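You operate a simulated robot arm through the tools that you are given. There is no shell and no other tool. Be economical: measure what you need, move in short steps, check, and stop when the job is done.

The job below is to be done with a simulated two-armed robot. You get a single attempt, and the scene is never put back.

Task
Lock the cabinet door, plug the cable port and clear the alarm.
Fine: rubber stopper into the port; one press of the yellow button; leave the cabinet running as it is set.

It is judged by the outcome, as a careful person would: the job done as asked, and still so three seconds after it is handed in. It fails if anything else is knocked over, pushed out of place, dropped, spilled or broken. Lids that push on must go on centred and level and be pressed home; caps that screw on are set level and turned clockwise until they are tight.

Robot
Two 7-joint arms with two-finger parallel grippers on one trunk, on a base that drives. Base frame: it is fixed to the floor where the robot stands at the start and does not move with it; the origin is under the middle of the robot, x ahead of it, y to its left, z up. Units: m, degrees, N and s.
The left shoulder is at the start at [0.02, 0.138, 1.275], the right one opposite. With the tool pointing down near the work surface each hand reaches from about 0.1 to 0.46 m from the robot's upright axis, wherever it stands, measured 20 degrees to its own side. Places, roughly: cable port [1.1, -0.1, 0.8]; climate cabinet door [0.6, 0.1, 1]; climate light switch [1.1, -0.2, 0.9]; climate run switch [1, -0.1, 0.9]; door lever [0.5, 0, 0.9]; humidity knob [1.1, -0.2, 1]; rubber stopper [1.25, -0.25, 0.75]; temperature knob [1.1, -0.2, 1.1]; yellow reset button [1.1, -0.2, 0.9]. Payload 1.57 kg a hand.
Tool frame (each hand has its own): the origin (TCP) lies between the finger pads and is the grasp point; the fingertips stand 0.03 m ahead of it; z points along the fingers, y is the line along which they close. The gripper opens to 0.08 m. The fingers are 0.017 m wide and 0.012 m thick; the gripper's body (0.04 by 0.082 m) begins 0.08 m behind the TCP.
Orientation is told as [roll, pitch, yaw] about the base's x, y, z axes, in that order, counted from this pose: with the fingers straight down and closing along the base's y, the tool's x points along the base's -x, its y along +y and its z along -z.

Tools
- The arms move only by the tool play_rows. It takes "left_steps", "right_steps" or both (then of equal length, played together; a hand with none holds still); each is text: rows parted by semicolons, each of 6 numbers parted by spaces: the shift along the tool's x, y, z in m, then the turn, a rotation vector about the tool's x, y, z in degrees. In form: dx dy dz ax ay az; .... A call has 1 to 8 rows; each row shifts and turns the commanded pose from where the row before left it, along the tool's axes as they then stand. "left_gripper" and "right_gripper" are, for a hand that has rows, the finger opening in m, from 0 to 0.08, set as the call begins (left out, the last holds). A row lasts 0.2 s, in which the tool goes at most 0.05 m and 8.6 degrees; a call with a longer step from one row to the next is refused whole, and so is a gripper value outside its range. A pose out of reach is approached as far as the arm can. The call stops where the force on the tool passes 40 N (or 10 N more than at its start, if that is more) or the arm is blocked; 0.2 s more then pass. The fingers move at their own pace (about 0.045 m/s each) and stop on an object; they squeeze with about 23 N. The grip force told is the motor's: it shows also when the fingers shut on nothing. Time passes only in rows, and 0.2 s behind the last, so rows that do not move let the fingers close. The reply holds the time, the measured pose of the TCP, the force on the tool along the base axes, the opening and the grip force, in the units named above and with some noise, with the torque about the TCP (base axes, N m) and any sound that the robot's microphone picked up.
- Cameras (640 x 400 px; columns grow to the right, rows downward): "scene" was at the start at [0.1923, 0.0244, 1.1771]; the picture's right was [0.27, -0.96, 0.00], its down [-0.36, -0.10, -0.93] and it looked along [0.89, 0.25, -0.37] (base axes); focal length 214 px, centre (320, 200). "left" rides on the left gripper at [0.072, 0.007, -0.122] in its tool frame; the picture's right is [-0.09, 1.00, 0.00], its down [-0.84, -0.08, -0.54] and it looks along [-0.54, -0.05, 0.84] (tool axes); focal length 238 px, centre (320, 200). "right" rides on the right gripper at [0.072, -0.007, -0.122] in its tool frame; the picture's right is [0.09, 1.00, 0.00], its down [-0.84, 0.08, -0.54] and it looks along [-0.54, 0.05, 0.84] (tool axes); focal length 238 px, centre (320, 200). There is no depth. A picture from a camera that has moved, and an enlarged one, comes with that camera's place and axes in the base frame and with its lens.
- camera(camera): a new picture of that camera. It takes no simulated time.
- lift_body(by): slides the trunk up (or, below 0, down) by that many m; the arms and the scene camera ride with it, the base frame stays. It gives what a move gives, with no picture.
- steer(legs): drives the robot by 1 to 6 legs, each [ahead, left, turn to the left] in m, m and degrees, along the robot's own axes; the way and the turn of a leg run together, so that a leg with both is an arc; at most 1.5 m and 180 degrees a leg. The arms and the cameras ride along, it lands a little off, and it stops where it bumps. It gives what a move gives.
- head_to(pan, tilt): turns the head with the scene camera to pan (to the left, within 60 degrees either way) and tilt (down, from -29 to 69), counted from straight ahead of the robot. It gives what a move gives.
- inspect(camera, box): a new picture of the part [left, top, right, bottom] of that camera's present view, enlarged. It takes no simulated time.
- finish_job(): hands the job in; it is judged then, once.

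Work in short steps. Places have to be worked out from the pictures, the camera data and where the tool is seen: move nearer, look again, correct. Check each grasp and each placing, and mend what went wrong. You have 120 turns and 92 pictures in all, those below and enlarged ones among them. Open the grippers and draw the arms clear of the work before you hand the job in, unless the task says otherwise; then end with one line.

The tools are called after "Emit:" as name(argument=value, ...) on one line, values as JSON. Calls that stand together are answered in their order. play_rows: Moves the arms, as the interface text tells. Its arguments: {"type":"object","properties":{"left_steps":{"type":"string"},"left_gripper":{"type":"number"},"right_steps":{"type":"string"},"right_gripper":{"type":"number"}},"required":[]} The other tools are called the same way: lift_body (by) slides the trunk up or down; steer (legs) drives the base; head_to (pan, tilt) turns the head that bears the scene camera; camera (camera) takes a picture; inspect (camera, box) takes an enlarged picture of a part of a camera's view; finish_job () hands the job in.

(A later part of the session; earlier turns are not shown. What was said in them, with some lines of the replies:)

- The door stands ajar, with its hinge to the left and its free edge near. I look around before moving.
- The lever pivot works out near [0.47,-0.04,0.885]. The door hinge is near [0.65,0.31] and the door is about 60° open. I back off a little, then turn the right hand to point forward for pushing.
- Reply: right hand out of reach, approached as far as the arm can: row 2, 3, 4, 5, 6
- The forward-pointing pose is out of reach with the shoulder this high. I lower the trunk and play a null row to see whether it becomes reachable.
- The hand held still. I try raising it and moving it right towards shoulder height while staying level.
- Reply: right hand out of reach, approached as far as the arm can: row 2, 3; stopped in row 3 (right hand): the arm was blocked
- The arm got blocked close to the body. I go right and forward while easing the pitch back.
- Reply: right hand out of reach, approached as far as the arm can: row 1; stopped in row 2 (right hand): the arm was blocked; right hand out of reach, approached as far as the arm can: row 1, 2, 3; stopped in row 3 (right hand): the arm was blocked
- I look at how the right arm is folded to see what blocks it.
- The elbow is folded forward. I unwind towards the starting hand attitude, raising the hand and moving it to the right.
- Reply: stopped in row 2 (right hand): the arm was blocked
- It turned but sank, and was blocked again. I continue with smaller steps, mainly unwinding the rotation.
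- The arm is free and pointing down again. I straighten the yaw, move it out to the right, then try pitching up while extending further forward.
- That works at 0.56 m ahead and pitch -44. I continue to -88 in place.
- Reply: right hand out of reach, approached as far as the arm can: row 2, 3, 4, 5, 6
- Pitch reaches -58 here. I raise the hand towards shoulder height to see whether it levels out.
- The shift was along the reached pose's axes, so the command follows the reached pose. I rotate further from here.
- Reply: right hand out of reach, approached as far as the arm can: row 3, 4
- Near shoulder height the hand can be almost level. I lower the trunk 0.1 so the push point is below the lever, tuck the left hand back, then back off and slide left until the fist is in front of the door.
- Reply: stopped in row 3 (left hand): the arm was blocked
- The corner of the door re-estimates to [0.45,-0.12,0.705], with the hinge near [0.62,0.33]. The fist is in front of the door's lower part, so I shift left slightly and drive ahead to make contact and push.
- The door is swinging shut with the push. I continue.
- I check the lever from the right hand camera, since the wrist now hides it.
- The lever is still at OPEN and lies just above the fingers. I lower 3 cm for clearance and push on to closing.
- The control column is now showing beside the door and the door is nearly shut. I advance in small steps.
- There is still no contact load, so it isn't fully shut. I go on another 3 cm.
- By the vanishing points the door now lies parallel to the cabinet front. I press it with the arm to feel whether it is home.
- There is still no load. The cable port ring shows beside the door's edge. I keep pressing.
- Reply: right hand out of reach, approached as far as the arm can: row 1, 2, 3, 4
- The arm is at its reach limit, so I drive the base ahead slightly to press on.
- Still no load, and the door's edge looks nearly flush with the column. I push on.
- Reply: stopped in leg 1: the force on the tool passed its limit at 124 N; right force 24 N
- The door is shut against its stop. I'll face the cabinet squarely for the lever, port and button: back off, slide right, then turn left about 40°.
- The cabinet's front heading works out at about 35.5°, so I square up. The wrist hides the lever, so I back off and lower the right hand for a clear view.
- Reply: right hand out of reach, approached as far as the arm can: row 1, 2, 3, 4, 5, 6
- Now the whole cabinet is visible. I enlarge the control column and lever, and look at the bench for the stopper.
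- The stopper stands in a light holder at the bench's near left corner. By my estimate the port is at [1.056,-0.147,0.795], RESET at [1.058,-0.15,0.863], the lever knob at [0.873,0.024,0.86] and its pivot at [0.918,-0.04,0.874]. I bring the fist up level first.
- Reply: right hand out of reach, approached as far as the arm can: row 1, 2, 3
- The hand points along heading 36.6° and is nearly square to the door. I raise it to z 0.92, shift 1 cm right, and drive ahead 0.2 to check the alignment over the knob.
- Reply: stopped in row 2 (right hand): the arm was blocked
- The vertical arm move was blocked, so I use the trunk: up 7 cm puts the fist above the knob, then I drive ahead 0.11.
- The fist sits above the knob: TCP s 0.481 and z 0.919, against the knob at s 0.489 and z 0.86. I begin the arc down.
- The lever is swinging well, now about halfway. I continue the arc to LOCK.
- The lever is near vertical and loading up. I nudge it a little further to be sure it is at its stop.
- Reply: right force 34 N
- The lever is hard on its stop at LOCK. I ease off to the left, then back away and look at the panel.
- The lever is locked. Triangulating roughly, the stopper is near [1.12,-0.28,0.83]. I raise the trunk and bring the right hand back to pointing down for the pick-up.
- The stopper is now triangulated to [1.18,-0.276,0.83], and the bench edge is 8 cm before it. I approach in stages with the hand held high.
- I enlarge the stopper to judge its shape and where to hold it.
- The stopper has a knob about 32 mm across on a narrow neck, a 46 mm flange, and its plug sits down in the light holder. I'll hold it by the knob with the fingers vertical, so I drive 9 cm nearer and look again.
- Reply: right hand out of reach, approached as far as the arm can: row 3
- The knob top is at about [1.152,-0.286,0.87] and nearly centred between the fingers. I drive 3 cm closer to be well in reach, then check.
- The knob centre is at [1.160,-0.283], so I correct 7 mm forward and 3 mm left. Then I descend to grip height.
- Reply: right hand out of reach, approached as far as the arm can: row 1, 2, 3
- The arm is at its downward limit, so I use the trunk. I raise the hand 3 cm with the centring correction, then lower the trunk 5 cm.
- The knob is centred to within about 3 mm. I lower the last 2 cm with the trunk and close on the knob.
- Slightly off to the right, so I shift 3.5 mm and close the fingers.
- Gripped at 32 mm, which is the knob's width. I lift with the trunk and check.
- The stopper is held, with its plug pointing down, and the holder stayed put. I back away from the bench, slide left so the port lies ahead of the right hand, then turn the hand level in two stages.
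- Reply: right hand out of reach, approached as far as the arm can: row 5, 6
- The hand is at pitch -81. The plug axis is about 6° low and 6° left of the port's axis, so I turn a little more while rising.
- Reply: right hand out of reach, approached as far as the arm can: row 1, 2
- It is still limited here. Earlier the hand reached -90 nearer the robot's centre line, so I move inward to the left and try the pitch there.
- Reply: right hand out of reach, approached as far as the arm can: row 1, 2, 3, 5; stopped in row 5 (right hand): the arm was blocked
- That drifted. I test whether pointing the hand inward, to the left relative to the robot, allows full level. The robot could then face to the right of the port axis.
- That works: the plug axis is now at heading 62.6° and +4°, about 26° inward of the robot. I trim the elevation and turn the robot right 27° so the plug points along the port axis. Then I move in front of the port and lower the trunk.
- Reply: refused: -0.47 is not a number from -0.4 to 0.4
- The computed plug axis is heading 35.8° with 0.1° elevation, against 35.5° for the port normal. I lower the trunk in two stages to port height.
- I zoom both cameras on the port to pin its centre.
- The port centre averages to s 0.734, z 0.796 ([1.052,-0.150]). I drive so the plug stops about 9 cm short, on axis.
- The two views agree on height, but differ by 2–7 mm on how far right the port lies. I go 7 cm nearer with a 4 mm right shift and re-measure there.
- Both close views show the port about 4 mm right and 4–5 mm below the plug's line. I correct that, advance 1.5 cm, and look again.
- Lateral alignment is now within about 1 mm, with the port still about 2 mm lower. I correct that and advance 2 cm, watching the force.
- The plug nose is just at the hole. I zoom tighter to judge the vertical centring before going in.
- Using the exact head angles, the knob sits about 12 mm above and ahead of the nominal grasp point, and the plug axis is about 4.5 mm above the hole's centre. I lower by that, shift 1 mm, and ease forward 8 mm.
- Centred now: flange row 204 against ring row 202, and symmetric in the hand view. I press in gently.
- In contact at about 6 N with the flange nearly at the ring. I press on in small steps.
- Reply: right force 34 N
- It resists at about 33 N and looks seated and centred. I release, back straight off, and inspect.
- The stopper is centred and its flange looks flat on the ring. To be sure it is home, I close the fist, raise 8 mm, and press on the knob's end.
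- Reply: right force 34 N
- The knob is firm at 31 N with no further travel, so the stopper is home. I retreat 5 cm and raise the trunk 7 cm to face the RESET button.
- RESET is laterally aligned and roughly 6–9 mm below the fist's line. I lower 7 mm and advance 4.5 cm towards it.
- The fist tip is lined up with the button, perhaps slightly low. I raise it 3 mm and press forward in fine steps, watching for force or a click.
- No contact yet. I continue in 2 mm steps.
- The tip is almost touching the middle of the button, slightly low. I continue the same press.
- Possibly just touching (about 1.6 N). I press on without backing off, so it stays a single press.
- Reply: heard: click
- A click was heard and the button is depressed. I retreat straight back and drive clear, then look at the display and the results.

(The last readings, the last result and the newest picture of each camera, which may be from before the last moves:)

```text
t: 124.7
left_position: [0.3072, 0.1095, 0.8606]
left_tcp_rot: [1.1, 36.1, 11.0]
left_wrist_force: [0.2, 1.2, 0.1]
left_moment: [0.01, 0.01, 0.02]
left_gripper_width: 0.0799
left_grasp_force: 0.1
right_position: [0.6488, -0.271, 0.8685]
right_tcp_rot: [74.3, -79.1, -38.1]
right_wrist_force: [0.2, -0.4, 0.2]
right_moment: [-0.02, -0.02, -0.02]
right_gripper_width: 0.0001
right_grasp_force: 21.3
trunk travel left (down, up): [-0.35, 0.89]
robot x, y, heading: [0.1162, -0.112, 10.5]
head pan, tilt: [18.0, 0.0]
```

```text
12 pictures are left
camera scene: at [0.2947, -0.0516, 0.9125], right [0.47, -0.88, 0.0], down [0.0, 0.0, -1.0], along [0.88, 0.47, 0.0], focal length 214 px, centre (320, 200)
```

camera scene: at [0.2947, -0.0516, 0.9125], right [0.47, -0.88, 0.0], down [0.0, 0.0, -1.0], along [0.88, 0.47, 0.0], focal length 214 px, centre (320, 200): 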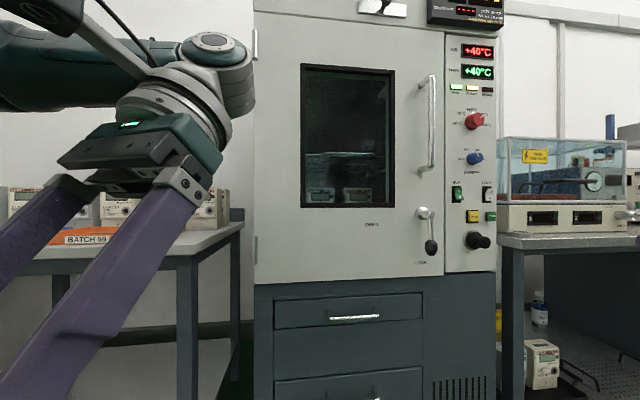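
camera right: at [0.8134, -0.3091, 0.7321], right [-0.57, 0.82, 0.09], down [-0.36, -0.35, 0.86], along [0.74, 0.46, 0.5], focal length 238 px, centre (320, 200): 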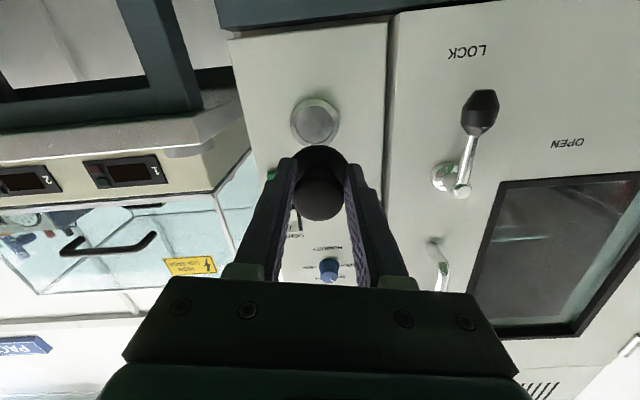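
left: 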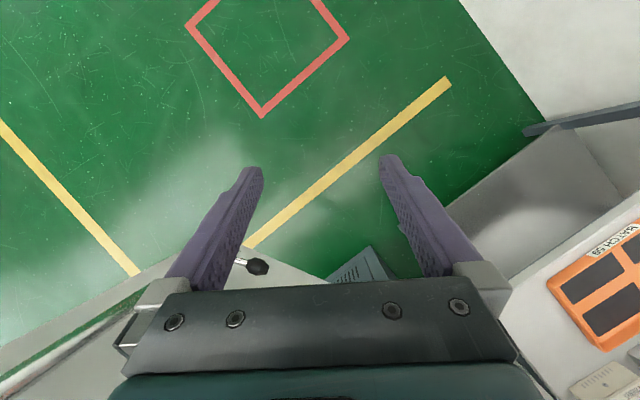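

I zoom on the display lamps and the lower controls.

Emit:
inspect(camera="scene", box=[430, 35, 510, 105])

Emit:
inspect(camera="scene", box=[400, 170, 520, 280])

Emit:
play_rows(right_steps="0 0 0 0 0 0; 0 0 0 0 0 0; 0 0 0 0 0 0; 0 0 0 0 0 0; 0 0 0 0 0 0", right_gripper=0.06)

```text
5.71 times, centred on (470, 70) of scene
camera zoom: at [0.2947, -0.0516, 0.9125], right [0.47, -0.88, 0.0], down [0.0, 0.0, -1.0], along [0.88, 0.47, 0.0], focal length 1226 px, centre (-537, 943)
```

zoom: 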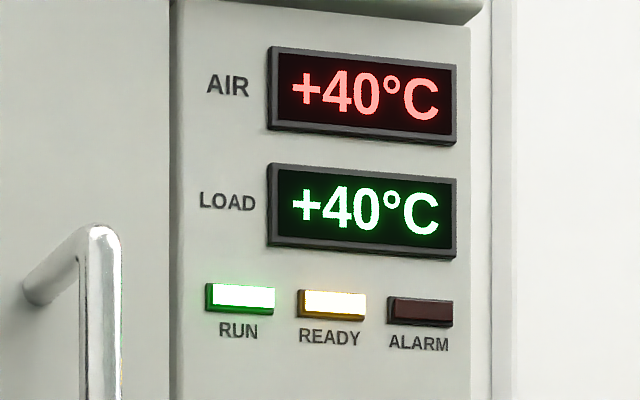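

```text
3.64 times, centred on (460, 225) of scene
camera zoom: at [0.2947, -0.0516, 0.9125], right [0.47, -0.88, 0.0], down [0.0, 0.0, -1.0], along [0.88, 0.47, 0.0], focal length 780 px, centre (-189, 109)
```

zoom: 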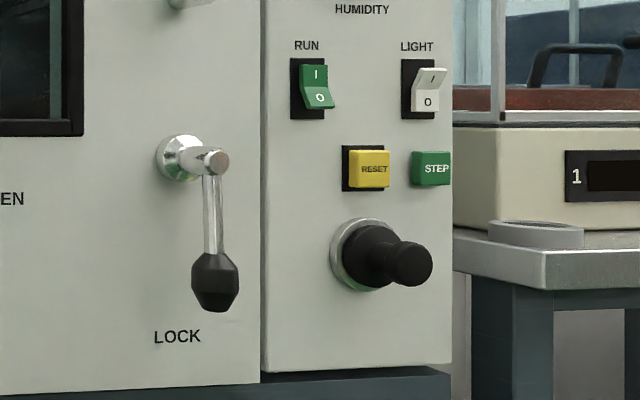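

```text
t: 125.9
left_position: [0.3056, 0.1099, 0.8611]
left_tcp_rot: [1.1, 36.2, 10.9]
left_wrist_force: [-0.2, 0.0, -0.6]
left_moment: [-0.01, -0.05, -0.02]
left_gripper_width: 0.0802
left_grasp_force: 0.1
right_position: [0.6494, -0.2713, 0.868]
right_tcp_rot: [74.1, -79.0, -38.1]
right_wrist_force: [0.1, -0.3, -0.5]
right_moment: [0.03, 0.03, -0.01]
right_gripper_width: 0.0599
right_grasp_force: 0.0
trunk travel left (down, up): [-0.35, 0.89]
robot x, y, heading: [0.1154, -0.1151, 10.2]
head pan, tilt: [18.0, 0.0]
```

The alarm lamp is off, RUN is still lit, the lever is at LOCK and the stopper is seated. The grippers are open and the arms are clear, so I hand the job in.

Emit:
finish_job()

```text
The job is handed in.
```

The cabinet door is shut with its lever at LOCK, the rubber stopper is pressed home in the cable port, and one press of the yellow button cleared the alarm; the cabinet is still running and I didn't touch its settings.
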